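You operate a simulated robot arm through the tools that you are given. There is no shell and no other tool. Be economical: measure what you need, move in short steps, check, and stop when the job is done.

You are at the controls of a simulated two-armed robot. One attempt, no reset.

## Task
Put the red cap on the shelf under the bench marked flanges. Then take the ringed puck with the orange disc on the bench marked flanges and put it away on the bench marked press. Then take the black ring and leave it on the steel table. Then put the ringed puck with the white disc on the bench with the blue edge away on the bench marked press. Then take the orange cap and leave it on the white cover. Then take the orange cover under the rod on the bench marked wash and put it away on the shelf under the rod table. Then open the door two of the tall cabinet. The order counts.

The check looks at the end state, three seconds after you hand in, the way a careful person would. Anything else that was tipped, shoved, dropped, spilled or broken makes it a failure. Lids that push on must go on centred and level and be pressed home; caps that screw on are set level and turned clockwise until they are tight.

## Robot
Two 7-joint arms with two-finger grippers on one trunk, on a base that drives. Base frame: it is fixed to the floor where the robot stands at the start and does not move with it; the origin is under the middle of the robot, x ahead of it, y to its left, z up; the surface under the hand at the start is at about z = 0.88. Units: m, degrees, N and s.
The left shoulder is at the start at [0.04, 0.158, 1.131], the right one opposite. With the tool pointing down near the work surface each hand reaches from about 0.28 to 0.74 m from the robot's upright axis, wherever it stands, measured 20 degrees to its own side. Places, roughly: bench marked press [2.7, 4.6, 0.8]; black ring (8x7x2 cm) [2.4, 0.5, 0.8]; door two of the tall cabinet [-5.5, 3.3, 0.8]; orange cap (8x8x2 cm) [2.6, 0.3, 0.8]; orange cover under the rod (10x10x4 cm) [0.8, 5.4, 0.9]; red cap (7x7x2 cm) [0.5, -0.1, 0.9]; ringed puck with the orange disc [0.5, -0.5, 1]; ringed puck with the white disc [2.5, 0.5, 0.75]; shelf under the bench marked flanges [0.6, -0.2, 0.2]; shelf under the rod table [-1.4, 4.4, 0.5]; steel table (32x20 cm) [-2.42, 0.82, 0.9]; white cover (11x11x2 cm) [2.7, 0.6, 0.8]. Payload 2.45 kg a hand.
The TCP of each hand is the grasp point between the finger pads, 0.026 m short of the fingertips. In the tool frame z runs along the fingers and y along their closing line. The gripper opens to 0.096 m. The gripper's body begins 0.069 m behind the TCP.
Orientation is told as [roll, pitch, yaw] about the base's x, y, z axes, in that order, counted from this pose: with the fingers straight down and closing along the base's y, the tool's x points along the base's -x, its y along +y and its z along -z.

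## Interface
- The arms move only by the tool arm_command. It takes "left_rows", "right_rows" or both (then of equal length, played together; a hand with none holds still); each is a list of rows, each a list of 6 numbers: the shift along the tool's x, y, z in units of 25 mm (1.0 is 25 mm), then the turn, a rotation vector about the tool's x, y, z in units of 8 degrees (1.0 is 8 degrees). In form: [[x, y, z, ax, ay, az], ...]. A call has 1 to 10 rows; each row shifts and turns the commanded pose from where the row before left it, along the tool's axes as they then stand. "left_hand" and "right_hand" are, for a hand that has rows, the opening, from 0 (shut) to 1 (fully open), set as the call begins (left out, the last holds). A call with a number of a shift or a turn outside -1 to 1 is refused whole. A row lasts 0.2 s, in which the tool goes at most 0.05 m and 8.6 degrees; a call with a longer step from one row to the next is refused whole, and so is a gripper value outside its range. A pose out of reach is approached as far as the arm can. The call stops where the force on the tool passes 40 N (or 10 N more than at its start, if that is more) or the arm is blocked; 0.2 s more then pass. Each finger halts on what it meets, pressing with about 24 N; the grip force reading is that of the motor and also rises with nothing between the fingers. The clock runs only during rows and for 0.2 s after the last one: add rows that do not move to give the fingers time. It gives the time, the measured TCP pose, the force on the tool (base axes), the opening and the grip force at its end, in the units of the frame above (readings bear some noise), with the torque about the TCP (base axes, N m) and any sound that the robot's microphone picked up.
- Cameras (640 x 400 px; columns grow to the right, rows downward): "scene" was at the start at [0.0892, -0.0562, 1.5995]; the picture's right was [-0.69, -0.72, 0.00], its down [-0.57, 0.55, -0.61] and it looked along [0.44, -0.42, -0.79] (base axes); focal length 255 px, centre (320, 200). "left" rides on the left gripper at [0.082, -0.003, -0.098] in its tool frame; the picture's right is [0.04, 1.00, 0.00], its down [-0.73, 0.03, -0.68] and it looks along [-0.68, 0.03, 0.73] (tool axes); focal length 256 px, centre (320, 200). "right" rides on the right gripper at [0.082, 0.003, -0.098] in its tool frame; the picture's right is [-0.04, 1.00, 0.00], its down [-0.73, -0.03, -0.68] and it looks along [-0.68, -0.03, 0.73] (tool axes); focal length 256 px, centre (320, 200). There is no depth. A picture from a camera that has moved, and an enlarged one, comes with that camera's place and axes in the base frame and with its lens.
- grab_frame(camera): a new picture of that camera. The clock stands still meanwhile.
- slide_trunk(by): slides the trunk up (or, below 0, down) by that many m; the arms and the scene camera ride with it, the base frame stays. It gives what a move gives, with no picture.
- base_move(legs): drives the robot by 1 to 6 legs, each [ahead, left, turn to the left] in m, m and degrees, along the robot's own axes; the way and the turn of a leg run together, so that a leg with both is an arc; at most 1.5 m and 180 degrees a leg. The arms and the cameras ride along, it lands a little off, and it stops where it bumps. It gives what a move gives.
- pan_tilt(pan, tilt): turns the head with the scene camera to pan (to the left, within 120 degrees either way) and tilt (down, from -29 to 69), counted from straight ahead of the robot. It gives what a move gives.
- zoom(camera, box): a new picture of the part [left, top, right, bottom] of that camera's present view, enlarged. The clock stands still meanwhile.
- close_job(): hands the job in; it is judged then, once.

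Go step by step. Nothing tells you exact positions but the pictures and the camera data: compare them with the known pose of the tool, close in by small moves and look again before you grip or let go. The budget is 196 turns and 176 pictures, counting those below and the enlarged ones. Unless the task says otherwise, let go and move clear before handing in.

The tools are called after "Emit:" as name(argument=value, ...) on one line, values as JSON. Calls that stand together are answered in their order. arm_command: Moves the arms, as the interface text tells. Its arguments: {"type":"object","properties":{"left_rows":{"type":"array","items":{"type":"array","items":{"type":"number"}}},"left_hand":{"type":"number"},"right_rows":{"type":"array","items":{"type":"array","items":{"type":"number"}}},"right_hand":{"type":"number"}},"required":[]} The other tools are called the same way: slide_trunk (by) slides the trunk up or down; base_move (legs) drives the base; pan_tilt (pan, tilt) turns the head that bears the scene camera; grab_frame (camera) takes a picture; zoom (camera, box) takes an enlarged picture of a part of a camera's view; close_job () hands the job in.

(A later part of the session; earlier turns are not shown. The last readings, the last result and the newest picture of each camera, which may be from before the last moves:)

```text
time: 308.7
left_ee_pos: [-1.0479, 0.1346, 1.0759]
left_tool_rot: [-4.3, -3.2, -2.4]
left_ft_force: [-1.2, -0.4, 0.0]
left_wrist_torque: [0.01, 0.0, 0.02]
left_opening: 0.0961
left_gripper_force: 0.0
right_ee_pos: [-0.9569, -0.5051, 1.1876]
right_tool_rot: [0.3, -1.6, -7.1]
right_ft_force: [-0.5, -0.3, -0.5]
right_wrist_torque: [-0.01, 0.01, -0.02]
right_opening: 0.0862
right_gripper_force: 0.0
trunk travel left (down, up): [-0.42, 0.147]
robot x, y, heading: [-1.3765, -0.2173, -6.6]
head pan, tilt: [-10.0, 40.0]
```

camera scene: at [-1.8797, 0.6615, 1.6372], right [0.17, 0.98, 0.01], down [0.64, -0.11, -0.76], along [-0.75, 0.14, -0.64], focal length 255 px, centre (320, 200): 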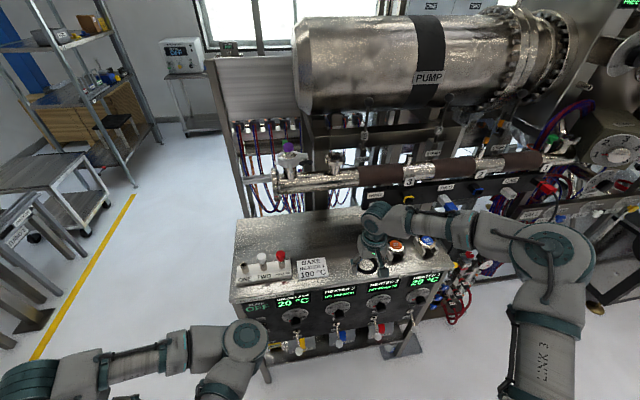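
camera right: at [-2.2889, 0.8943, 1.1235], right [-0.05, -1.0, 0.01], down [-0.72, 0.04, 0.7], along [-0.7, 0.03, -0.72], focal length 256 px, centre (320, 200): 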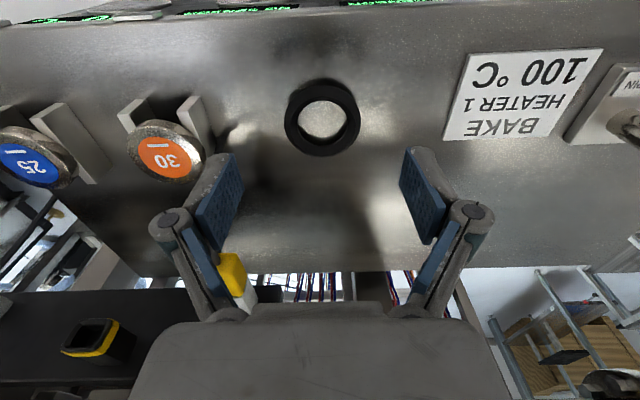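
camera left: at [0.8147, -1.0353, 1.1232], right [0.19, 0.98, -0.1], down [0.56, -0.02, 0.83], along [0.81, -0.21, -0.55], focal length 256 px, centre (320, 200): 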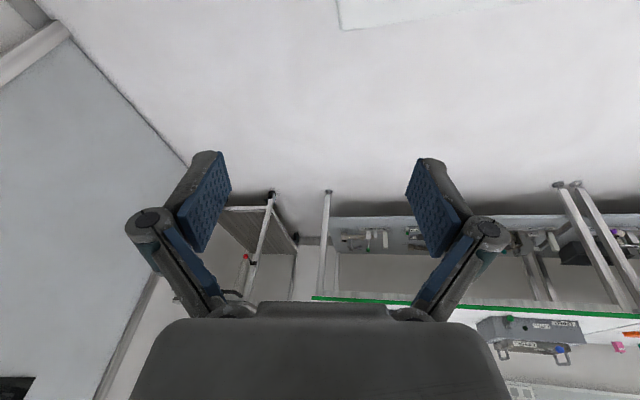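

Emit:
base_move(legs=[[0, 0, 6.6], [0.95, 0, 0], [0, -1.35, 0]])

Emit:
pan_tilt(pan=20, tilt=50)

Emit:
grab_frame(camera="scene")

```text
time: 320.8
left_ee_pos: [-0.113, -1.201, 1.0742]
left_tool_rot: [-4.6, -3.2, 4.1]
left_ft_force: [-0.2, -0.2, 0.2]
left_wrist_torque: [0.0, 0.0, 0.01]
left_opening: 0.0959
left_gripper_force: 0.1
right_ee_pos: [0.0492, -1.8241, 1.1894]
right_tool_rot: [-0.2, -1.7, -0.6]
right_ft_force: [0.3, 1.2, 0.0]
right_wrist_torque: [-0.05, -0.02, 0.02]
right_opening: 0.0864
right_gripper_force: 0.1
trunk travel left (down, up): [-0.42, 0.147]
robot x, y, heading: [-0.3983, -1.5896, -0.5]
head pan, tilt: [-10.0, 40.0]
```

```text
time: 321.8
left_ee_pos: [-0.1157, -1.2028, 1.0774]
left_tool_rot: [-4.3, -3.4, 4.1]
left_ft_force: [-0.2, 0.1, -0.3]
left_wrist_torque: [0.01, -0.03, -0.02]
left_opening: 0.0959
left_gripper_force: 0.0
right_ee_pos: [0.0457, -1.8269, 1.1922]
right_tool_rot: [-0.1, -1.8, -0.5]
right_ft_force: [-0.5, 0.7, 0.1]
right_wrist_torque: [-0.01, -0.05, 0.0]
right_opening: 0.0866
right_gripper_force: 0.0
trunk travel left (down, up): [-0.42, 0.147]
robot x, y, heading: [-0.4012, -1.5871, -0.4]
head pan, tilt: [20.0, 50.0]
```

```text
74 pictures are left
camera scene: at [-0.3326, -1.5591, 1.7228], right [0.34, -0.94, 0.0], down [-0.72, -0.26, -0.64], along [0.6, 0.21, -0.77], focal length 255 px, centre (320, 200)
```

scene: 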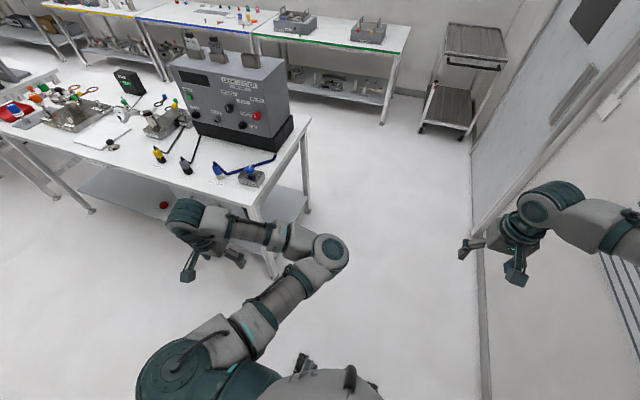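

The gap is clear. I'll shift slightly right, then go straight through into the aisle.

Emit:
base_move(legs=[[0, -0.08, 0.4], [0.9, 0, 0]])

Emit:
base_move(legs=[[1.1, 0, 0]])

```text
time: 327.1
left_ee_pos: [0.7824, -1.3334, 1.0906]
left_tool_rot: [-2.4, -3.6, 3.6]
left_ft_force: [2.6, -2.8, -1.9]
left_wrist_torque: [0.27, 0.25, -0.03]
left_opening: 0.096
left_gripper_force: 0.1
right_ee_pos: [0.9424, -1.9587, 1.1818]
right_tool_rot: [2.2, -1.9, -0.8]
right_ft_force: [-0.1, 1.1, 0.2]
right_wrist_torque: [-0.02, 0.02, -0.02]
right_opening: 0.0863
right_gripper_force: 0.0
trunk travel left (down, up): [-0.42, 0.147]
robot x, y, heading: [0.4995, -1.677, -0.4]
head pan, tilt: [20.0, 50.0]
```

```text
time: 332.9
left_ee_pos: [1.9028, -1.3143, 1.0842]
left_tool_rot: [-3.7, -3.7, 3.8]
left_ft_force: [0.1, 0.4, -0.7]
left_wrist_torque: [0.01, 0.06, -0.02]
left_opening: 0.096
left_gripper_force: 0.0
right_ee_pos: [2.0668, -1.9346, 1.1857]
right_tool_rot: [1.1, -1.8, -0.4]
right_ft_force: [-0.5, -0.4, -0.4]
right_wrist_torque: [0.03, -0.04, 0.04]
right_opening: 0.0865
right_gripper_force: 0.1
trunk travel left (down, up): [-0.42, 0.147]
robot x, y, heading: [1.6237, -1.681, 0.1]
head pan, tilt: [20.0, 50.0]
```

I'm through. Sliding left to the blue-edged bench.

Emit:
base_move(legs=[[0, 1.2, 0], [0, 1.2, 0]])

Emit:
slide_trunk(by=-0.08)

Emit:
pan_tilt(pan=-10, tilt=50)

Emit:
grab_frame(camera="scene")

```text
time: 344.6
left_ee_pos: [1.8829, 1.0911, 1.0808]
left_tool_rot: [-4.3, -4.0, 4.8]
left_ft_force: [0.9, 0.0, -1.0]
left_wrist_torque: [-0.03, 0.0, 0.01]
left_opening: 0.0961
left_gripper_force: 0.0
right_ee_pos: [2.0488, 0.4672, 1.1925]
right_tool_rot: [0.5, -2.0, -0.3]
right_ft_force: [-0.5, 0.1, 0.9]
right_wrist_torque: [0.05, 0.0, 0.02]
right_opening: 0.0863
right_gripper_force: 0.0
trunk travel left (down, up): [-0.42, 0.147]
robot x, y, heading: [1.6072, 0.7063, 0.7]
head pan, tilt: [20.0, 50.0]
```

```text
time: 345.8
left_ee_pos: [1.8855, 1.0434, 1.0055]
left_tool_rot: [-2.3, -2.4, 3.9]
left_ft_force: [2.0, -0.1, 0.4]
left_wrist_torque: [0.09, 0.18, -0.02]
left_opening: 0.0959
left_gripper_force: 0.0
right_ee_pos: [2.0496, 0.4189, 1.1048]
right_tool_rot: [2.6, -2.0, -0.5]
right_ft_force: [-0.6, -1.5, -0.4]
right_wrist_torque: [0.14, -0.03, -0.03]
right_opening: 0.0865
right_gripper_force: 0.1
trunk travel left (down, up): [-0.34, 0.227]
robot x, y, heading: [1.6058, 0.6959, 0.4]
head pan, tilt: [20.0, 50.0]
```

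```text
time: 346.7
left_ee_pos: [1.8842, 1.0556, 1.0014]
left_tool_rot: [-2.8, -2.3, 4.1]
left_ft_force: [-0.6, 0.3, -0.9]
left_wrist_torque: [0.01, -0.01, -0.01]
left_opening: 0.096
left_gripper_force: 0.0
right_ee_pos: [2.0492, 0.4314, 1.1047]
right_tool_rot: [2.1, -1.9, -0.7]
right_ft_force: [0.2, -0.9, -0.8]
right_wrist_torque: [0.06, 0.0, 0.02]
right_opening: 0.0865
right_gripper_force: 0.0
trunk travel left (down, up): [-0.34, 0.227]
robot x, y, heading: [1.6087, 0.6988, 0.2]
head pan, tilt: [-10.0, 50.0]
```

```text
73 pictures are left
camera scene: at [1.7028, 0.6282, 1.6409], right [-0.17, -0.98, -0.04], down [-0.76, 0.15, -0.63], along [0.63, -0.08, -0.77], focal length 255 px, centre (320, 200)
```

scene: 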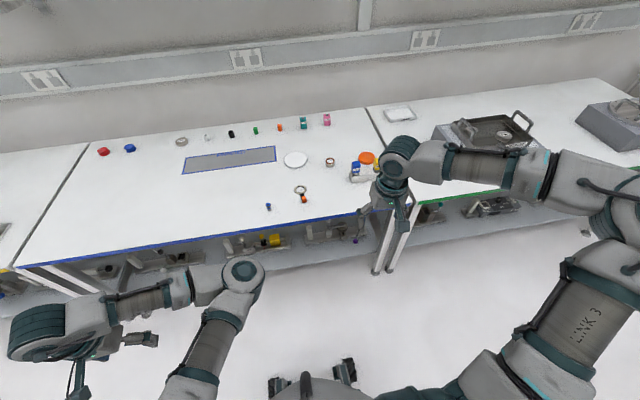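

The puck is at about [2.59, 0.457]. I'll drive up, lower the trunk a bit, and bring the right hand above it.

Emit:
base_move(legs=[[0.36, 0.02, 0]])

Emit:
slide_trunk(by=-0.06)

Emit:
arm_command(right_rows=[[-0.6, 0, 0.3, 0.2, 0.2, 0], [-0.6, 0, 0.3, 0, 0, 0], [-0.6, 0, 0.3, 0, 0, 0], [-0.6, 0, 0.3, 0, 0, 0], [-0.6, 0, 0.3, 0, 0, 0], [-0.6, 0, 0.3, 0, 0, 0], [-0.6, 0, 0.3, 0, 0, 0], [0, 0, 0, 0, 0, 0], [0, 0, 0, 0, 0, 0], [0, 0, 0, 0, 0, 0]], right_hand=0.9)

Emit:
grab_frame(camera="right")

```text
time: 349.1
left_ee_pos: [2.236, 1.1265, 0.9954]
left_tool_rot: [-3.2, -2.4, 7.6]
left_ft_force: [-1.1, 1.3, 0.1]
left_wrist_torque: [-0.05, -0.04, 0.04]
left_opening: 0.0961
left_gripper_force: 0.0
right_ee_pos: [2.409, 0.4865, 1.1111]
right_tool_rot: [0.7, -2.1, -0.3]
right_ft_force: [0.6, 0.2, -0.3]
right_wrist_torque: [0.0, 0.07, 0.02]
right_opening: 0.0864
right_gripper_force: 0.0
trunk travel left (down, up): [-0.34, 0.227]
robot x, y, heading: [1.9681, 0.7289, 0.4]
head pan, tilt: [-10.0, 50.0]
```

```text
time: 350.1
left_ee_pos: [2.2309, 1.0905, 0.9413]
left_tool_rot: [0.1, -0.4, 9.2]
left_ft_force: [0.8, -0.9, -0.6]
left_wrist_torque: [0.07, 0.07, 0.01]
left_opening: 0.0963
left_gripper_force: 0.1
right_ee_pos: [2.4071, 0.4387, 1.0429]
right_tool_rot: [3.0, -2.2, -0.6]
right_ft_force: [-0.8, -0.1, 0.1]
right_wrist_torque: [0.06, -0.01, 0.02]
right_opening: 0.0865
right_gripper_force: 0.0
trunk travel left (down, up): [-0.28, 0.287]
robot x, y, heading: [1.9691, 0.7184, 0.6]
head pan, tilt: [-10.0, 50.0]
```

```text
time: 352.5
left_ee_pos: [2.2326, 1.1376, 0.9225]
left_tool_rot: [-3.0, 0.1, 7.8]
left_ft_force: [0.0, 0.1, 0.3]
left_wrist_torque: [-0.01, -0.03, 0.04]
left_opening: 0.0962
left_gripper_force: 0.1
right_ee_pos: [2.509, 0.5011, 1.0065]
right_tool_rot: [-1.4, -0.8, 0.2]
right_ft_force: [0.2, 0.6, 0.2]
right_wrist_torque: [-0.08, 0.02, 0.02]
right_opening: 0.0867
right_gripper_force: 0.0
trunk travel left (down, up): [-0.28, 0.287]
robot x, y, heading: [1.9689, 0.7341, 0.5]
head pan, tilt: [-10.0, 50.0]
stopped in row 10 (right hand): the arm was blocked; the commanded pose is now the measured one
```

```text
72 pictures are left
camera right: at [2.4262, 0.506, 1.1038], right [0.04, 1.0, -0.02], down [0.72, -0.01, 0.69], along [0.69, -0.04, -0.72], focal length 256 px, centre (320, 200)
```

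right: 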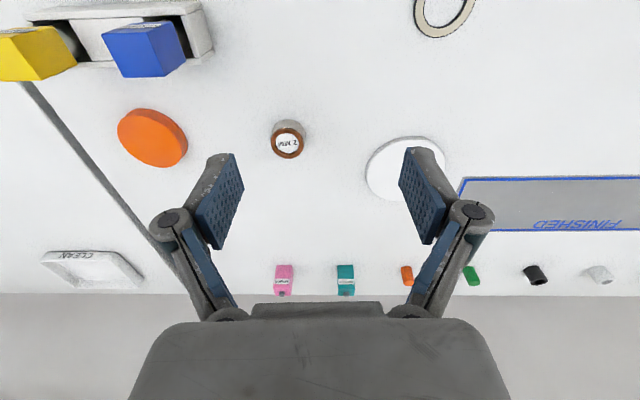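

Emit:
arm_command(right_rows=[[-0.5, -0.3, 0.4, 0, 0, 0], [-0.5, -0.3, 0.4, 0, 0, 0], [-0.5, -0.3, 0.5, 0, 0, 0], [-0.5, -0.3, 0.5, 0, 0, 0], [-0.5, -0.3, 0.5, 0, 0, 0], [-0.5, 0, 0.5, 0, 0, 0], [0, 0, 0.5, 0, 0, 0], [0, 0, 0.5, 0, 0, 0], [0, 0, 0, 0, 0, 0], [0, 0, 0, 0, 0, 0]])

Emit:
grab_frame(camera="right")

```text
time: 354.7
left_ee_pos: [2.2328, 1.1142, 0.9319]
left_tool_rot: [-1.8, -0.2, 7.7]
left_ft_force: [0.8, 0.2, -0.8]
left_wrist_torque: [0.0, 0.02, -0.01]
left_opening: 0.0961
left_gripper_force: 0.1
right_ee_pos: [2.5871, 0.4361, 0.9054]
right_tool_rot: [0.1, -0.7, -0.1]
right_ft_force: [0.6, -0.4, -0.1]
right_wrist_torque: [0.04, 0.01, 0.04]
right_opening: 0.0865
right_gripper_force: 0.0
trunk travel left (down, up): [-0.28, 0.287]
robot x, y, heading: [1.9733, 0.7348, 0.3]
head pan, tilt: [-10.0, 50.0]
```

```text
71 pictures are left
camera right: at [2.5039, 0.4404, 1.0017], right [0.04, 1.0, 0.0], down [0.73, -0.03, 0.69], along [0.69, -0.03, -0.73], focal length 256 px, centre (320, 200)
```

right: 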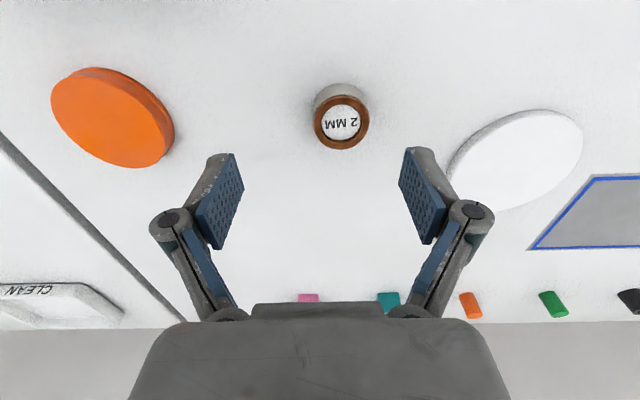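

Emit:
arm_command(right_rows=[[-0.1, 0.3, 0.3, 0, 0, 0], [0, 0.3, 0.4, 0, 0, 0], [0, 0, 0.5, 0, 0, 0], [0, 0, 0.5, 0, 0, 0], [0, 0, 0.5, 0, 0, 0], [0, 0, 0.4, 0, 0, 0], [0, 0, 0.3, 0, 0, 0], [0, 0, 0, 0, 0, 0], [0, 0, 0, 0, 0, 0]])

Emit:
grab_frame(camera="right")

```text
time: 356.7
left_ee_pos: [2.2324, 1.1364, 0.9251]
left_tool_rot: [-2.8, 0.1, 7.8]
left_ft_force: [-1.2, 0.5, 0.7]
left_wrist_torque: [0.02, -0.05, 0.08]
left_opening: 0.0961
left_gripper_force: 0.2
right_ee_pos: [2.5705, 0.4653, 0.8465]
right_tool_rot: [-1.0, -0.9, 0.2]
right_ft_force: [0.4, 0.0, 0.2]
right_wrist_torque: [-0.02, 0.03, 0.02]
right_opening: 0.0865
right_gripper_force: 0.2
right hand out of reach, approached as far as the arm can: row 3, 4, 5, 6, 7
trunk travel left (down, up): [-0.28, 0.287]
robot x, y, heading: [1.9723, 0.738, 0.3]
head pan, tilt: [-10.0, 50.0]
```

```text
70 pictures are left
camera right: at [2.488, 0.4693, 0.9441], right [0.04, 1.0, -0.02], down [0.72, -0.01, 0.69], along [0.69, -0.04, -0.72], focal length 256 px, centre (320, 200)
```

right: 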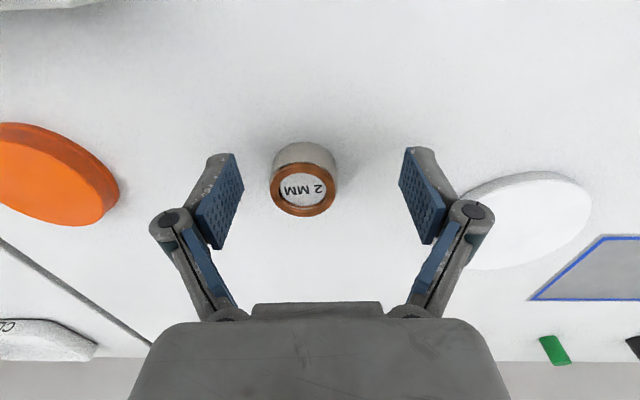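

I'm 2 cm short of reach. I'll nudge the base forward 2.5 cm.

Emit:
base_move(legs=[[0.027, -0.01, 0]])

Emit:
arm_command(right_rows=[[0, 0, 0.1, 0, 0, 0], [0, 0, 0.2, 0, 0, 0], [0, 0, 0.2, 0, 0, 0], [0, 0, 0.2, 0, 0, 0], [0, 0, 0, 0, 0, 0], [0, 0, 0, 0, 0, 0]])

Emit:
grab_frame(camera="right")

```text
time: 357.5
left_ee_pos: [2.2598, 1.1268, 0.9245]
left_tool_rot: [-2.9, 0.0, 7.9]
left_ft_force: [0.6, 0.0, -0.3]
left_wrist_torque: [0.0, 0.01, 0.0]
left_opening: 0.0963
left_gripper_force: 0.0
right_ee_pos: [2.5979, 0.4567, 0.8471]
right_tool_rot: [-1.1, -0.8, 0.2]
right_ft_force: [0.5, 0.4, 0.6]
right_wrist_torque: [-0.08, 0.02, -0.03]
right_opening: 0.0862
right_gripper_force: 0.2
trunk travel left (down, up): [-0.28, 0.287]
robot x, y, heading: [1.9977, 0.7287, 0.5]
head pan, tilt: [-10.0, 50.0]
```

```text
time: 358.9
left_ee_pos: [2.2571, 1.1103, 0.9319]
left_tool_rot: [-2.0, -0.2, 7.6]
left_ft_force: [-0.3, -0.6, 0.6]
left_wrist_torque: [0.09, 0.02, -0.01]
left_opening: 0.0959
left_gripper_force: 0.0
right_ee_pos: [2.5911, 0.4384, 0.8298]
right_tool_rot: [-0.2, -1.0, 0.1]
right_ft_force: [-0.1, -0.5, -0.4]
right_wrist_torque: [0.07, 0.02, -0.02]
right_opening: 0.0864
right_gripper_force: 0.1
right hand out of reach, approached as far as the arm can: row 3
trunk travel left (down, up): [-0.28, 0.287]
robot x, y, heading: [1.9991, 0.7251, 0.2]
head pan, tilt: [-10.0, 50.0]
```

```text
69 pictures are left
camera right: at [2.5081, 0.4412, 0.9267], right [0.04, 1.0, 0.0], down [0.72, -0.03, 0.69], along [0.69, -0.03, -0.72], focal length 256 px, centre (320, 200)
```

right: 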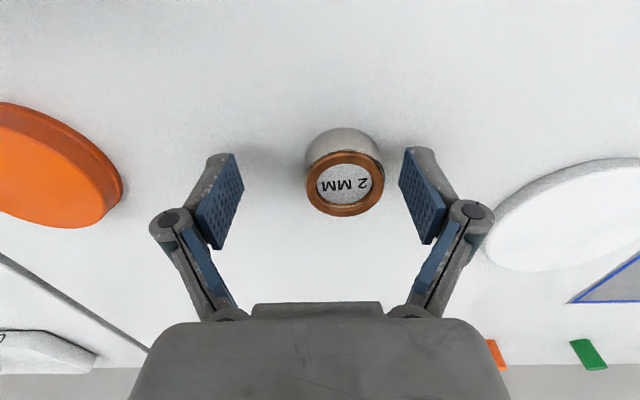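

The puck is between the pads. I'll recentre slightly and grip.

Emit:
arm_command(right_rows=[[0, 0.2, 0, 0, 0, 0], [0, 0.2, 0, 0, 0, 0], [0, 0, 0, 0, 0, 0]])

Emit:
arm_command(right_rows=[[0, 0, 0, 0, 0, 0], [0, 0, 0, 0, 0, 0], [0, 0, 0, 0, 0, 0], [0, 0, 0, 0, 0, 0]], right_hand=0)

Emit:
arm_command(right_rows=[[0, 0, -0.3, 0, 0, 0], [0, 0, -0.5, 0, 0, 0], [0, 0, -0.6, 0, 0, 0], [0, 0, -0.6, 0, 0, 0], [0, 0, -0.6, 0, 0, 0], [0, 0, -0.6, 0, 0, 0], [0.3, 0, -0.6, 0, 0, 0], [0.3, 0, -0.6, 0, 0, 0], [0, 0, 0, 0, 0, 0]])

Emit:
grab_frame(camera="right")

```text
time: 359.7
left_ee_pos: [2.2585, 1.1135, 0.9308]
left_tool_rot: [-2.1, -0.2, 7.8]
left_ft_force: [0.0, 0.2, -0.7]
left_wrist_torque: [-0.01, 0.01, -0.01]
left_opening: 0.096
left_gripper_force: 0.1
right_ee_pos: [2.5873, 0.4501, 0.8329]
right_tool_rot: [-0.3, -1.0, 0.2]
right_ft_force: [-1.4, 0.3, 0.5]
right_wrist_torque: [0.03, 0.0, 0.03]
right_opening: 0.0865
right_gripper_force: 0.1
right hand out of reach, approached as far as the arm can: row 1
trunk travel left (down, up): [-0.28, 0.287]
robot x, y, heading: [1.9966, 0.7234, 0.3]
head pan, tilt: [-10.0, 50.0]
```

```text
time: 360.7
left_ee_pos: [2.2573, 1.1168, 0.93]
left_tool_rot: [-2.2, -0.2, 7.8]
left_ft_force: [0.3, -0.3, -0.1]
left_wrist_torque: [-0.03, -0.01, 0.02]
left_opening: 0.0961
left_gripper_force: 0.0
right_ee_pos: [2.5876, 0.4517, 0.8349]
right_tool_rot: [-0.4, -1.1, 0.3]
right_ft_force: [1.1, -2.6, 1.7]
right_wrist_torque: [-0.11, 0.02, 0.03]
right_opening: 0.0433
right_gripper_force: 24.1
trunk travel left (down, up): [-0.28, 0.287]
robot x, y, heading: [1.9969, 0.7218, 0.2]
head pan, tilt: [-10.0, 50.0]
```

```text
time: 362.7
left_ee_pos: [2.258, 1.1211, 0.9288]
left_tool_rot: [-2.4, -0.2, 7.8]
left_ft_force: [-0.1, -1.0, 0.8]
left_wrist_torque: [0.0, 0.0, 0.03]
left_opening: 0.096
left_gripper_force: 0.0
right_ee_pos: [2.5704, 0.4558, 0.9435]
right_tool_rot: [-0.7, -0.8, 0.3]
right_ft_force: [-0.1, -0.8, -2.8]
right_wrist_torque: [0.0, 0.06, -0.04]
right_opening: 0.0431
right_gripper_force: 23.5
trunk travel left (down, up): [-0.28, 0.287]
robot x, y, heading: [1.9979, 0.7232, 0.4]
head pan, tilt: [-10.0, 50.0]
```

```text
68 pictures are left
camera right: at [2.4889, 0.4604, 1.0396], right [0.04, 1.0, -0.01], down [0.72, -0.02, 0.69], along [0.69, -0.03, -0.72], focal length 256 px, centre (320, 200)
```

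right: 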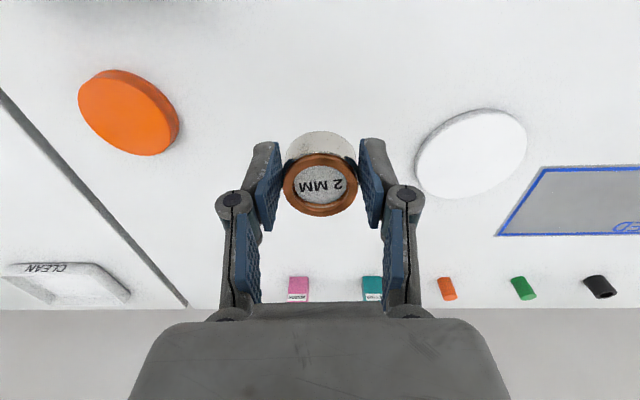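

I have the white-disc puck. I'll retract, back off, and slide left to the press bench.

Emit:
arm_command(right_rows=[[0.4, 0, -0.6, 0, 0, 0], [0.6, 0, -0.6, 0, 0, 0], [0.6, 0, -0.6, 0, 0, 0], [0.6, 0, -0.6, 0, 0, 0], [0.6, 0, -0.6, 0, 0, 0], [0.6, 0, -0.6, 0, 0, 0], [0.6, 0, -0.6, 0, 0, 0], [0.6, 0, -0.6, 0, 0, 0], [0, 0, 0, 0, 0, 0]])

Emit:
base_move(legs=[[-0.42, 0, 0], [0, 1.3, 0], [0, 1.3, 0], [0, 1.17, 0]])

```text
time: 364.7
left_ee_pos: [2.2591, 1.1207, 0.9285]
left_tool_rot: [-2.4, 0.0, 7.7]
left_ft_force: [0.6, 0.4, 0.6]
left_wrist_torque: [-0.01, 0.02, 0.0]
left_opening: 0.096
left_gripper_force: 0.0
right_ee_pos: [2.4574, 0.4557, 1.0604]
right_tool_rot: [-0.6, -1.0, 0.2]
right_ft_force: [1.2, -0.1, -2.6]
right_wrist_torque: [-0.01, 0.08, 0.01]
right_opening: 0.0432
right_gripper_force: 23.6
trunk travel left (down, up): [-0.28, 0.287]
robot x, y, heading: [1.9958, 0.7285, 0.4]
head pan, tilt: [-10.0, 50.0]
```

```text
time: 385.3
left_ee_pos: [1.8223, 4.9262, 0.9271]
left_tool_rot: [-2.7, 0.0, 6.8]
left_ft_force: [0.2, 0.8, -0.2]
left_wrist_torque: [-0.05, 0.02, 0.01]
left_opening: 0.096
left_gripper_force: 0.0
right_ee_pos: [2.0117, 4.2604, 1.061]
right_tool_rot: [-0.9, -1.0, -0.5]
right_ft_force: [-0.3, -0.3, -1.9]
right_wrist_torque: [-0.01, 0.06, 0.02]
right_opening: 0.0432
right_gripper_force: 24.5
trunk travel left (down, up): [-0.28, 0.287]
robot x, y, heading: [1.5529, 4.5305, -0.6]
head pan, tilt: [-10.0, 50.0]
```

I'm lined up. I'll raise the trunk a little for left-arm clearance, drive up, and look.

Emit:
slide_trunk(by=0.12)

Emit:
base_move(legs=[[0.36, -0.03, 0.6]])

Emit:
arm_command(right_rows=[[0, 0, 0.4, 0, 0, 0], [0, 0, 0.5, 0, 0, 0], [0, 0, 0.5, 0, 0, 0], [0, 0, 0.5, 0, 0, 0], [0, 0, 0.5, 0, 0, 0], [0, 0, 0.5, 0, 0, 0], [0, 0, 0.4, 0, 0, 0], [0, 0, 0, 0, 0, 0], [0, 0, 0, 0, 0, 0], [0, 0, 0, 0, 0, 0]])

Emit:
grab_frame(camera="right")

```text
time: 386.8
left_ee_pos: [1.8195, 4.9247, 1.0559]
left_tool_rot: [-2.7, -1.9, 6.9]
left_ft_force: [-0.6, 0.6, -0.4]
left_wrist_torque: [0.02, -0.01, 0.03]
left_opening: 0.096
left_gripper_force: 0.0
right_ee_pos: [2.0097, 4.2568, 1.1797]
right_tool_rot: [-0.7, -1.1, -0.7]
right_ft_force: [-0.3, -0.3, -2.9]
right_wrist_torque: [-0.02, 0.04, -0.01]
right_opening: 0.043
right_gripper_force: 24.0
trunk travel left (down, up): [-0.4, 0.167]
robot x, y, heading: [1.5582, 4.5345, -0.8]
head pan, tilt: [-10.0, 50.0]
```

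```text
time: 389.1
left_ee_pos: [2.1803, 4.8938, 1.0569]
left_tool_rot: [-2.8, -2.0, 7.1]
left_ft_force: [0.0, 0.2, -0.2]
left_wrist_torque: [-0.01, 0.0, 0.01]
left_opening: 0.0958
left_gripper_force: 0.1
right_ee_pos: [2.3715, 4.2274, 1.182]
right_tool_rot: [-0.8, -1.2, -0.5]
right_ft_force: [0.1, -0.1, -2.8]
right_wrist_torque: [0.03, 0.02, 0.01]
right_opening: 0.0429
right_gripper_force: 23.8
trunk travel left (down, up): [-0.4, 0.167]
robot x, y, heading: [1.9173, 4.5039, -0.5]
head pan, tilt: [-10.0, 50.0]
```

```text
time: 391.3
left_ee_pos: [2.178, 4.8935, 1.0583]
left_tool_rot: [-2.8, -2.0, 7.1]
left_ft_force: [-0.6, 0.2, 0.3]
left_wrist_torque: [0.02, -0.02, -0.02]
left_opening: 0.096
left_gripper_force: 0.1
right_ee_pos: [2.3729, 4.2253, 1.0997]
right_tool_rot: [-0.7, -1.2, -0.5]
right_ft_force: [1.1, -0.1, -2.1]
right_wrist_torque: [0.01, 0.01, -0.02]
right_opening: 0.0432
right_gripper_force: 24.2
trunk travel left (down, up): [-0.4, 0.167]
robot x, y, heading: [1.9209, 4.5024, -0.4]
head pan, tilt: [-10.0, 50.0]
```

```text
67 pictures are left
camera right: at [2.2891, 4.2295, 1.1962], right [0.05, 1.0, -0.01], down [0.72, -0.03, 0.7], along [0.69, -0.04, -0.72], focal length 256 px, centre (320, 200)
```

right: 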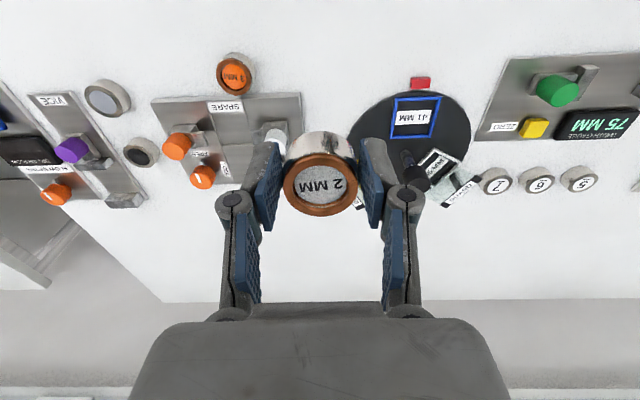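

The spot between the orange puck and the turntable is clear. Lowering.

Emit:
arm_command(right_rows=[[0, 0, 0.8, 0, 0.13, 0], [0, 0, 0.8, 0, 0, 0], [0, 0, 0.8, 0, 0, 0], [0, 0, 0.8, 0, 0, 0], [0, 0, 0.8, 0, 0, 0], [0, 0, 0.8, 0, 0, 0], [0, 0, 0.8, 0, 0, 0], [0, 0, 0.8, 0, 0, 0], [0, 0, 0.6, 0, 0, 0], [0, 0, 0, 0, 0, 0]])

Emit:
arm_command(right_rows=[[0, 0, 0.2, 0, 0, 0], [0, 0, 0.2, 0, 0, 0], [0, 0, 0.2, 0, 0, 0], [0, 0, 0.2, 0, 0, 0], [0, 0, 0.2, 0, 0, 0], [0, 0, 0.2, 0, 0, 0], [0, 0, 0.2, 0, 0, 0]])

Emit:
grab_frame(camera="right")

```text
time: 393.5
left_ee_pos: [2.1791, 4.893, 1.0571]
left_tool_rot: [-2.8, -2.1, 7.0]
left_ft_force: [-0.8, 1.3, -0.2]
left_wrist_torque: [0.0, 0.02, -0.02]
left_opening: 0.0961
left_gripper_force: 0.2
right_ee_pos: [2.373, 4.224, 0.9251]
right_tool_rot: [-0.7, -0.2, -0.6]
right_ft_force: [-0.1, 0.5, -3.2]
right_wrist_torque: [0.03, 0.02, -0.02]
right_opening: 0.0432
right_gripper_force: 23.7
trunk travel left (down, up): [-0.4, 0.167]
robot x, y, heading: [1.9169, 4.501, -0.2]
head pan, tilt: [-10.0, 50.0]
```

```text
time: 395.1
left_ee_pos: [2.1783, 4.8928, 1.0578]
left_tool_rot: [-2.8, -2.0, 7.0]
left_ft_force: [-0.5, 0.7, 0.0]
left_wrist_torque: [-0.04, 0.01, 0.01]
left_opening: 0.096
left_gripper_force: 0.0
right_ee_pos: [2.3731, 4.223, 0.8897]
right_tool_rot: [-0.7, -0.2, -0.5]
right_ft_force: [1.0, 0.1, -2.1]
right_wrist_torque: [0.04, 0.02, -0.01]
right_opening: 0.0431
right_gripper_force: 24.1
trunk travel left (down, up): [-0.4, 0.167]
robot x, y, heading: [1.9161, 4.5056, -0.2]
head pan, tilt: [-10.0, 50.0]
```

```text
66 pictures are left
camera right: at [2.2919, 4.2268, 0.9877], right [0.05, 1.0, -0.01], down [0.73, -0.03, 0.68], along [0.68, -0.04, -0.73], focal length 256 px, centre (320, 200)
```

right: 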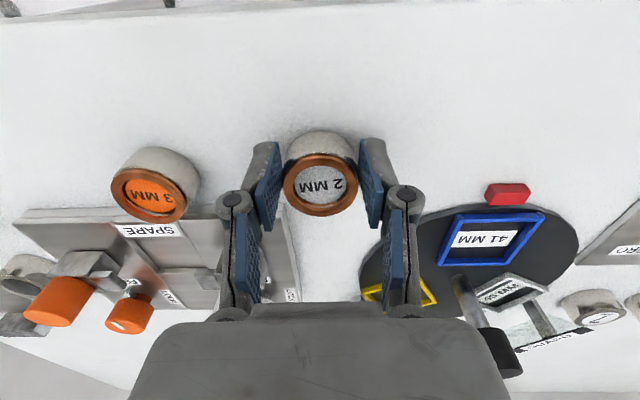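

Emit:
arm_command(right_rows=[[0, 0, 0.15, 0, 0, 0], [0, 0, 0.15, 0, 0, 0], [0, 0, 0.15, 0, 0, 0], [0, 0, 0.15, 0, 0, 0], [0, 0, 0.15, 0, 0, 0], [0, 0, 0.15, 0, 0, 0]])

```text
time: 396.4
left_ee_pos: [2.1744, 4.8949, 1.0579]
left_tool_rot: [-2.9, -2.2, 7.0]
left_ft_force: [-0.3, 0.1, 0.1]
left_wrist_torque: [-0.01, -0.01, 0.01]
left_opening: 0.0959
left_gripper_force: 0.1
right_ee_pos: [2.3708, 4.2226, 0.876]
right_tool_rot: [-0.7, -0.7, -0.5]
right_ft_force: [-13.2, -3.9, 26.1]
right_wrist_torque: [0.65, 0.74, 0.39]
right_opening: 0.0429
right_gripper_force: 23.0
trunk travel left (down, up): [-0.4, 0.167]
robot x, y, heading: [1.9208, 4.4982, -0.4]
head pan, tilt: [-10.0, 50.0]
stopped in row 6 (right hand): the force on the tool passed its limit at 46 N (the readings are from after the stop); the commanded pose is now the measured one
```

The puck is on the surface. I'll release and rise.

Emit:
arm_command(right_rows=[[0, 0, -0.1, 0, 0, 0], [0, 0, 0, 0, 0, 0], [0, 0, 0, 0, 0, 0], [0, 0, -0.6, 0, 0, 0], [0, 0, -1, 0, 0, 0], [0, 0, -1, 0, 0, 0], [0, 0, -1, 0, 0, 0], [0, 0, -1, 0, 0, 0], [0, 0, -1, 0, 0, 0], [0, 0, 0, 0, 0, 0]], right_hand=0.8)

Emit:
grab_frame(camera="right")

```text
time: 398.6
left_ee_pos: [2.1779, 4.8924, 1.0589]
left_tool_rot: [-2.7, -2.1, 7.0]
left_ft_force: [-0.1, 0.5, 0.7]
left_wrist_torque: [-0.02, 0.0, -0.01]
left_opening: 0.096
left_gripper_force: 0.1
right_ee_pos: [2.3716, 4.2243, 1.0141]
right_tool_rot: [-0.7, -0.6, -0.5]
right_ft_force: [-0.6, 0.2, 0.0]
right_wrist_torque: [-0.04, -0.01, -0.04]
right_opening: 0.077
right_gripper_force: 0.0
trunk travel left (down, up): [-0.4, 0.167]
robot x, y, heading: [1.9232, 4.5013, -0.5]
head pan, tilt: [-10.0, 50.0]
```

```text
65 pictures are left
camera right: at [2.2906, 4.2292, 1.1121], right [0.05, 1.0, -0.01], down [0.73, -0.03, 0.69], along [0.69, -0.04, -0.73], focal length 256 px, centre (320, 200)
```

right: 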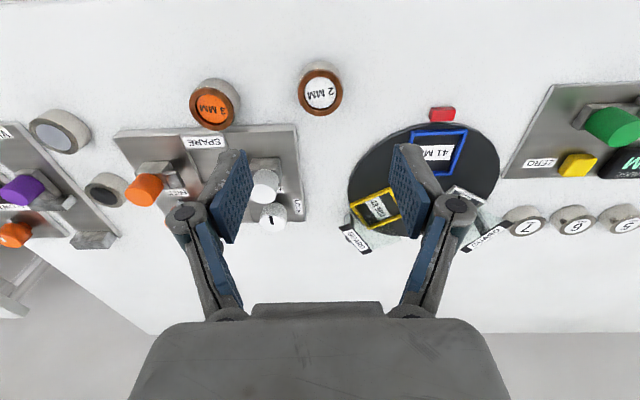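

Both pucks stand on the press bench. Next is the orange cap: I'll back off, lower the trunk, and slide right to y≈0.55.

Emit:
base_move(legs=[[-0.36, 0, 0.4], [0, -1.3, 0], [0, -1.3, 0], [0, -1.35, 0]])

Emit:
slide_trunk(by=-0.15)

Emit:
pan_tilt(pan=5, tilt=58)

Emit:
grab_frame(camera="scene")

```text
time: 419.4
left_ee_pos: [1.8148, 0.9894, 1.0569]
left_tool_rot: [-3.1, -2.1, 8.3]
left_ft_force: [0.7, -0.8, 0.7]
left_wrist_torque: [0.02, -0.02, -0.02]
left_opening: 0.0962
left_gripper_force: 0.0
right_ee_pos: [2.0254, 0.3221, 1.0162]
right_tool_rot: [-1.0, -0.7, 0.8]
right_ft_force: [0.6, 1.2, 0.5]
right_wrist_torque: [0.01, 0.03, 0.0]
right_opening: 0.0767
right_gripper_force: 0.1
trunk travel left (down, up): [-0.4, 0.167]
robot x, y, heading: [1.565, 0.5809, 0.7]
head pan, tilt: [-10.0, 50.0]
```

```text
time: 421.1
left_ee_pos: [1.813, 0.985, 0.9087]
left_tool_rot: [-3.0, -2.2, 8.2]
left_ft_force: [-0.4, -0.3, 0.5]
left_wrist_torque: [0.0, 0.03, 0.02]
left_opening: 0.0961
left_gripper_force: 0.1
right_ee_pos: [2.0219, 0.3198, 0.8674]
right_tool_rot: [-0.9, -0.9, 0.8]
right_ft_force: [-0.1, -0.6, 0.8]
right_wrist_torque: [-0.02, 0.01, 0.02]
right_opening: 0.0765
right_gripper_force: 0.1
trunk travel left (down, up): [-0.25, 0.317]
robot x, y, heading: [1.5672, 0.5888, 1.1]
head pan, tilt: [-10.0, 50.0]
```

```text
time: 421.9
left_ee_pos: [1.8131, 0.9854, 0.9088]
left_tool_rot: [-2.9, -2.1, 8.4]
left_ft_force: [0.1, -1.0, -0.6]
left_wrist_torque: [0.03, 0.02, 0.02]
left_opening: 0.0959
left_gripper_force: 0.0
right_ee_pos: [2.0218, 0.3179, 0.8657]
right_tool_rot: [-0.7, -0.8, 0.7]
right_ft_force: [0.0, 0.5, 1.3]
right_wrist_torque: [-0.02, 0.0, 0.0]
right_opening: 0.0769
right_gripper_force: 0.0
trunk travel left (down, up): [-0.25, 0.317]
robot x, y, heading: [1.5702, 0.5859, 0.8]
head pan, tilt: [5.0, 58.0]
```

```text
64 pictures are left
camera scene: at [1.7019, 0.5933, 1.5413], right [0.1, -0.99, 0.0], down [-0.85, -0.08, -0.53], along [0.52, 0.05, -0.85], focal length 255 px, centre (320, 200)
```

scene: 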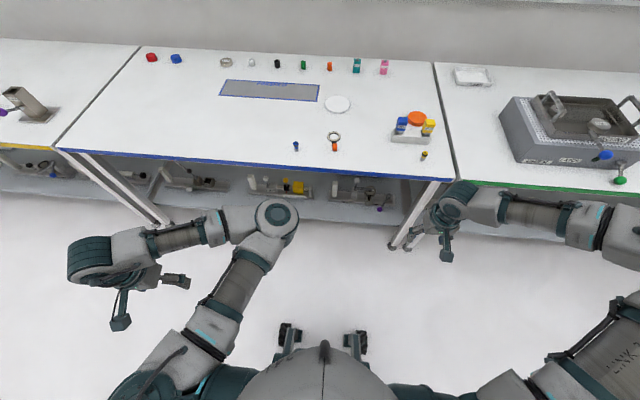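

The gauge box sits in front of the cap, so I'll raise the right hand well above it before driving in.

Emit:
arm_command(right_rows=[[0, 0, -0.8, 0, 0, 0], [0, 0, -0.8, 0, 0, 0], [0, 0, -0.8, 0, 0, 0], [0, 0, -0.8, 0, 0, 0], [0, 0, -0.8, 0, 0, 0], [0, 0, -0.8, 0, 0, 0], [0, 0, -0.8, 0, 0, 0], [0, 0, 0, 0, 0, 0]], right_hand=1)

Emit:
base_move(legs=[[0.42, -0.045, -0.8]])

Emit:
arm_command(right_rows=[[-0.6, 0, 0, 0, 0, 0], [-0.6, 0, 0, 0, 0, 0], [-0.6, 0, 0, 0, 0, 0], [-0.6, 0, 0, 0, 0, 0], [-0.6, 0, 0, 0, 0, 0], [-0.5, 0, 0, 0, 0, 0], [0, 0, 0, 0, 0, 0], [0, 0, 0, 0, 0, 0], [0, 0, 0, 0, 0, 0]])

Emit:
grab_frame(camera="right")

```text
time: 423.7
left_ee_pos: [1.8122, 0.9838, 0.9092]
left_tool_rot: [-2.9, -2.2, 8.3]
left_ft_force: [0.0, 0.0, 1.1]
left_wrist_torque: [-0.02, 0.03, 0.0]
left_opening: 0.0961
left_gripper_force: 0.1
right_ee_pos: [2.0193, 0.3218, 1.0061]
right_tool_rot: [-0.7, -0.9, 0.9]
right_ft_force: [0.1, -0.5, -0.4]
right_wrist_torque: [0.0, 0.01, 0.01]
right_opening: 0.0958
right_gripper_force: 0.0
trunk travel left (down, up): [-0.25, 0.317]
robot x, y, heading: [1.5646, 0.5862, 0.7]
head pan, tilt: [5.0, 58.0]
```

```text
time: 426.3
left_ee_pos: [2.2448, 0.9354, 0.9087]
left_tool_rot: [-2.8, -2.0, 7.1]
left_ft_force: [-0.3, 0.1, 0.6]
left_wrist_torque: [0.03, 0.01, 0.01]
left_opening: 0.0959
left_gripper_force: 0.0
right_ee_pos: [2.4369, 0.2684, 1.0071]
right_tool_rot: [-0.7, -0.8, -0.5]
right_ft_force: [1.2, -0.6, 0.3]
right_wrist_torque: [0.02, 0.01, 0.03]
right_opening: 0.0961
right_gripper_force: 0.0
trunk travel left (down, up): [-0.25, 0.317]
robot x, y, heading: [1.9886, 0.5442, -0.2]
head pan, tilt: [5.0, 58.0]
```

```text
time: 428.3
left_ee_pos: [2.2429, 0.9358, 0.909]
left_tool_rot: [-3.0, -2.2, 7.1]
left_ft_force: [-0.1, -0.1, 0.4]
left_wrist_torque: [0.02, 0.01, -0.01]
left_opening: 0.0959
left_gripper_force: 0.1
right_ee_pos: [2.5227, 0.269, 1.0095]
right_tool_rot: [-0.6, -1.0, -0.4]
right_ft_force: [1.0, -0.6, -0.3]
right_wrist_torque: [0.01, -0.02, 0.02]
right_opening: 0.0961
right_gripper_force: 0.0
trunk travel left (down, up): [-0.25, 0.317]
robot x, y, heading: [1.991, 0.5449, -0.2]
head pan, tilt: [5.0, 58.0]
```

```text
63 pictures are left
camera right: at [2.4385, 0.2741, 1.1062], right [0.05, 1.0, -0.01], down [0.72, -0.03, 0.69], along [0.69, -0.04, -0.72], focal length 256 px, centre (320, 200)
```

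right: 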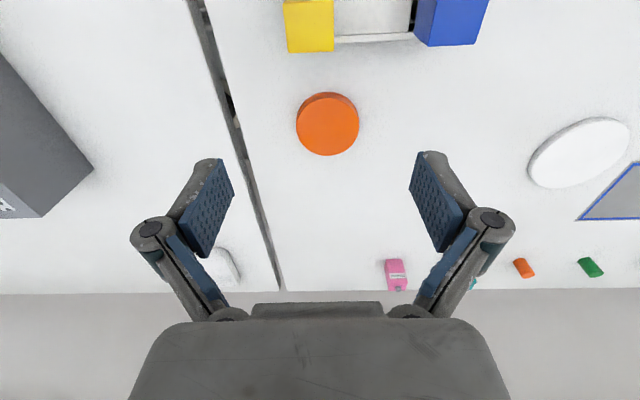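

The cap is at [2.593, 0.274]. I'll move over it and come down partway.

Emit:
arm_command(right_rows=[[-0.7, 0.1, 0, 0, 0.1, 0], [-0.7, 0.1, 0.3, 0, 0, 0], [-0.7, 0, 0.5, 0, 0, 0], [-0.7, 0, 0.6, 0, 0, 0], [0, 0, 0.8, 0, 0, 0], [0, 0, 0.8, 0, 0, 0], [0, 0, 0.8, 0, 0, 0], [0, 0, 0.8, 0, 0, 0], [0, 0, 0.6, 0, 0, 0], [0, 0, 0, 0, 0, 0]])

Emit:
grab_frame(camera="right")

```text
time: 430.5
left_ee_pos: [2.2418, 0.9352, 0.9093]
left_tool_rot: [-3.0, -2.4, 7.1]
left_ft_force: [-0.4, -1.4, 0.1]
left_wrist_torque: [-0.01, -0.01, 0.03]
left_opening: 0.096
left_gripper_force: 0.0
right_ee_pos: [2.5919, 0.2729, 0.88]
right_tool_rot: [-0.7, -0.2, -0.5]
right_ft_force: [-0.3, -0.4, 0.3]
right_wrist_torque: [0.0, 0.03, 0.01]
right_opening: 0.0962
right_gripper_force: 0.0
trunk travel left (down, up): [-0.25, 0.317]
robot x, y, heading: [1.9918, 0.5419, -0.5]
head pan, tilt: [5.0, 58.0]
```

```text
62 pictures are left
camera right: at [2.5113, 0.2774, 0.9784], right [0.05, 1.0, -0.01], down [0.73, -0.03, 0.68], along [0.68, -0.04, -0.73], focal length 256 px, centre (320, 200)
```

right: 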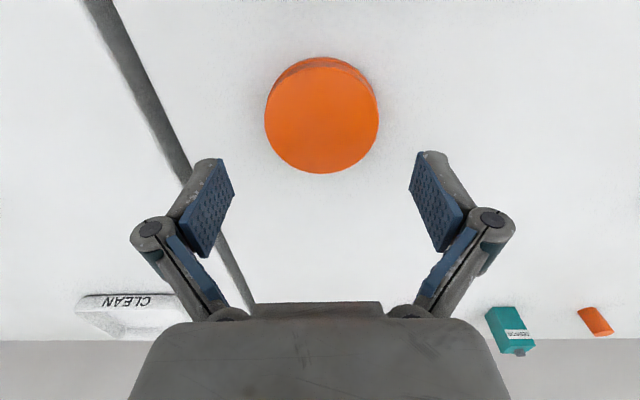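

Centred. Lowering and gripping.

Emit:
arm_command(right_rows=[[0, 0, 0.5, 0, 0, 0], [0, 0, 0.5, 0, 0, 0], [0, 0, 0.5, 0, 0, 0], [0, 0, 0.4, 0, 0, 0], [0, 0, 0.3, 0, 0, 0], [0, 0, 0.1, 0, 0, 0], [0, 0, 0, 0, 0, 0], [0, 0, 0, 0, 0, 0]])

Emit:
grab_frame(camera="right")

```text
time: 432.3
left_ee_pos: [2.2426, 0.9361, 0.911]
left_tool_rot: [-3.0, -2.2, 7.1]
left_ft_force: [-0.9, 0.2, -0.1]
left_wrist_torque: [-0.01, 0.0, -0.02]
left_opening: 0.096
left_gripper_force: 0.1
right_ee_pos: [2.5922, 0.272, 0.8255]
right_tool_rot: [-0.7, -0.2, -0.4]
right_ft_force: [0.1, 0.0, 0.1]
right_wrist_torque: [-0.03, -0.03, 0.02]
right_opening: 0.0959
right_gripper_force: 0.2
trunk travel left (down, up): [-0.25, 0.317]
robot x, y, heading: [1.991, 0.5422, -0.5]
head pan, tilt: [5.0, 58.0]
```

```text
61 pictures are left
camera right: at [2.51, 0.2763, 0.9223], right [0.05, 1.0, -0.01], down [0.73, -0.03, 0.68], along [0.68, -0.04, -0.73], focal length 256 px, centre (320, 200)
```

right: 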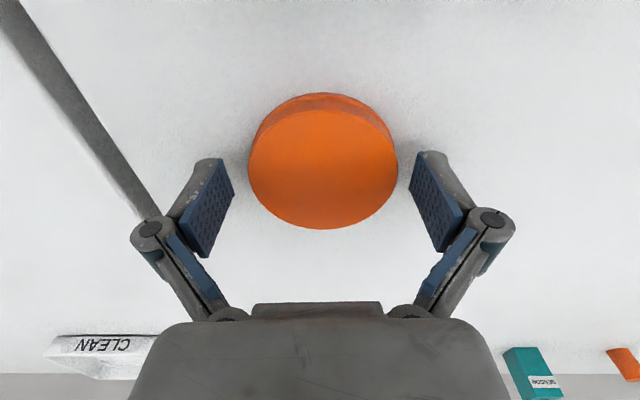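

Emit:
arm_command(right_rows=[[0, 0, 0.15, 0, 0, 0], [0, 0, 0, 0, 0, 0]])

Emit:
arm_command(right_rows=[[0, 0, 0, 0, 0, 0], [0, 0, 0, 0, 0, 0], [0, 0, 0, 0, 0, 0]], right_hand=0)

Emit:
arm_command(right_rows=[[0, 0, -0.4, 0, 0, 0], [0, 0, -0.6, 0, 0, 0], [0, 0, -0.7, 0, 0, 0], [0, 0, -0.7, 0, 0, 0], [0, 0, -0.7, 0, 0, 0], [0, 0, -0.7, 0, 0, 0], [0, 0, 0, 0, 0, 0]])

Emit:
grab_frame(camera="right")

```text
time: 432.9
left_ee_pos: [2.2434, 0.9362, 0.9102]
left_tool_rot: [-3.0, -2.2, 7.0]
left_ft_force: [0.4, 0.1, 0.7]
left_wrist_torque: [0.04, 0.01, 0.0]
left_opening: 0.0959
left_gripper_force: 0.0
right_ee_pos: [2.5905, 0.27, 0.8202]
right_tool_rot: [-0.6, -0.1, -0.4]
right_ft_force: [-0.2, 0.5, 0.1]
right_wrist_torque: [-0.01, 0.01, 0.02]
right_opening: 0.096
right_gripper_force: 0.1
trunk travel left (down, up): [-0.25, 0.317]
robot x, y, heading: [1.9916, 0.5444, -0.5]
head pan, tilt: [5.0, 58.0]
```

```text
time: 433.7
left_ee_pos: [2.2419, 0.9363, 0.9089]
left_tool_rot: [-3.0, -2.4, 7.2]
left_ft_force: [0.0, 0.5, 0.1]
left_wrist_torque: [0.0, -0.03, -0.01]
left_opening: 0.0961
left_gripper_force: 0.1
right_ee_pos: [2.5911, 0.2708, 0.8211]
right_tool_rot: [-0.8, -0.3, -0.5]
right_ft_force: [0.1, 0.2, 3.7]
right_wrist_torque: [0.08, 0.01, -0.01]
right_opening: 0.0787
right_gripper_force: 23.9
trunk travel left (down, up): [-0.25, 0.317]
robot x, y, heading: [1.9899, 0.5431, -0.2]
head pan, tilt: [5.0, 58.0]
```

```text
time: 435.3
left_ee_pos: [2.2416, 0.9361, 0.909]
left_tool_rot: [-2.9, -2.2, 7.1]
left_ft_force: [0.1, -0.4, 0.0]
left_wrist_torque: [0.0, 0.01, 0.04]
left_opening: 0.0958
left_gripper_force: 0.1
right_ee_pos: [2.5931, 0.2716, 0.9148]
right_tool_rot: [-0.7, -0.2, -0.6]
right_ft_force: [0.9, -0.5, 0.2]
right_wrist_torque: [-0.01, 0.01, -0.01]
right_opening: 0.0784
right_gripper_force: 24.4
trunk travel left (down, up): [-0.25, 0.317]
robot x, y, heading: [1.9903, 0.543, -0.3]
head pan, tilt: [5.0, 58.0]
```

```text
60 pictures are left
camera right: at [2.5121, 0.2773, 1.0133], right [0.05, 1.0, -0.01], down [0.73, -0.03, 0.68], along [0.68, -0.04, -0.73], focal length 256 px, centre (320, 200)
```

right: 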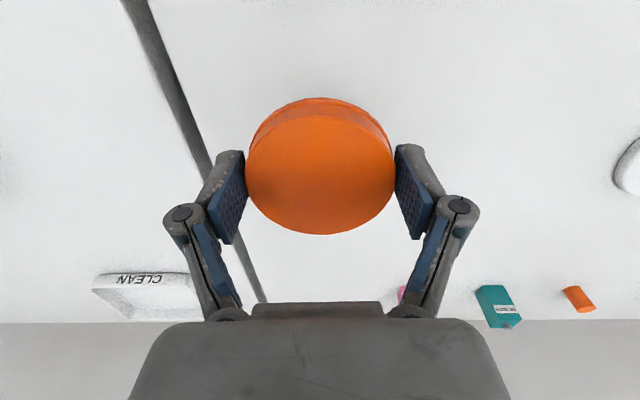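

The cap is held. I'll slide the robot left 0.34 m so the hand comes over the white cover.

Emit:
base_move(legs=[[0, 0.34, 0]])

Emit:
arm_command(right_rows=[[0, 0, -0.4, 0, 0, 0], [0, 0, -0.4, 0, 0, 0], [0, 0, 0, 0, 0, 0], [0, 0, 0, 0, 0, 0], [0, 0, 0, 0, 0, 0]])

Emit:
grab_frame(camera="right")

```text
time: 437.5
left_ee_pos: [2.2427, 1.2623, 0.9141]
left_tool_rot: [-2.2, -2.3, 7.3]
left_ft_force: [0.4, -0.5, -0.9]
left_wrist_torque: [0.01, 0.01, -0.01]
left_opening: 0.0963
left_gripper_force: 0.0
right_ee_pos: [2.5972, 0.6012, 0.9119]
right_tool_rot: [-0.1, -0.2, -0.3]
right_ft_force: [0.0, -1.2, -0.2]
right_wrist_torque: [0.05, -0.01, -0.02]
right_opening: 0.0786
right_gripper_force: 24.4
trunk travel left (down, up): [-0.25, 0.317]
robot x, y, heading: [1.9927, 0.8725, 0.1]
head pan, tilt: [5.0, 58.0]
```

```text
time: 438.7
left_ee_pos: [2.2389, 1.2892, 0.9045]
left_tool_rot: [-3.9, -2.3, 7.5]
left_ft_force: [0.0, 0.7, -0.8]
left_wrist_torque: [-0.05, -0.04, -0.03]
left_opening: 0.0959
left_gripper_force: 0.1
right_ee_pos: [2.5941, 0.627, 0.9442]
right_tool_rot: [-1.6, -0.4, -0.2]
right_ft_force: [0.1, 0.2, -0.4]
right_wrist_torque: [-0.05, 0.0, 0.0]
right_opening: 0.0785
right_gripper_force: 23.7
trunk travel left (down, up): [-0.25, 0.317]
robot x, y, heading: [1.99, 0.8831, 0.0]
head pan, tilt: [5.0, 58.0]
```

```text
59 pictures are left
camera right: at [2.5124, 0.6335, 1.0411], right [0.04, 1.0, -0.03], down [0.73, -0.01, 0.68], along [0.68, -0.05, -0.73], focal length 256 px, centre (320, 200)
```

right: 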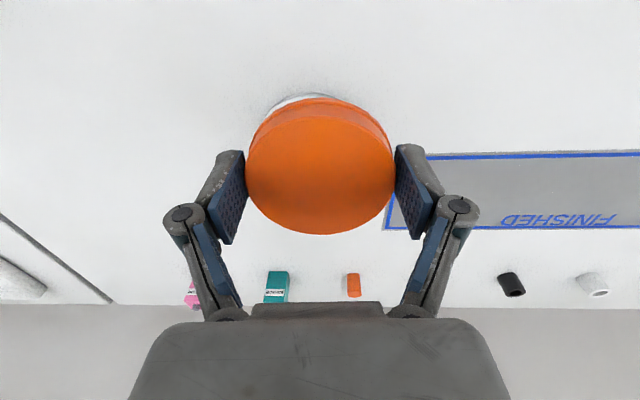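

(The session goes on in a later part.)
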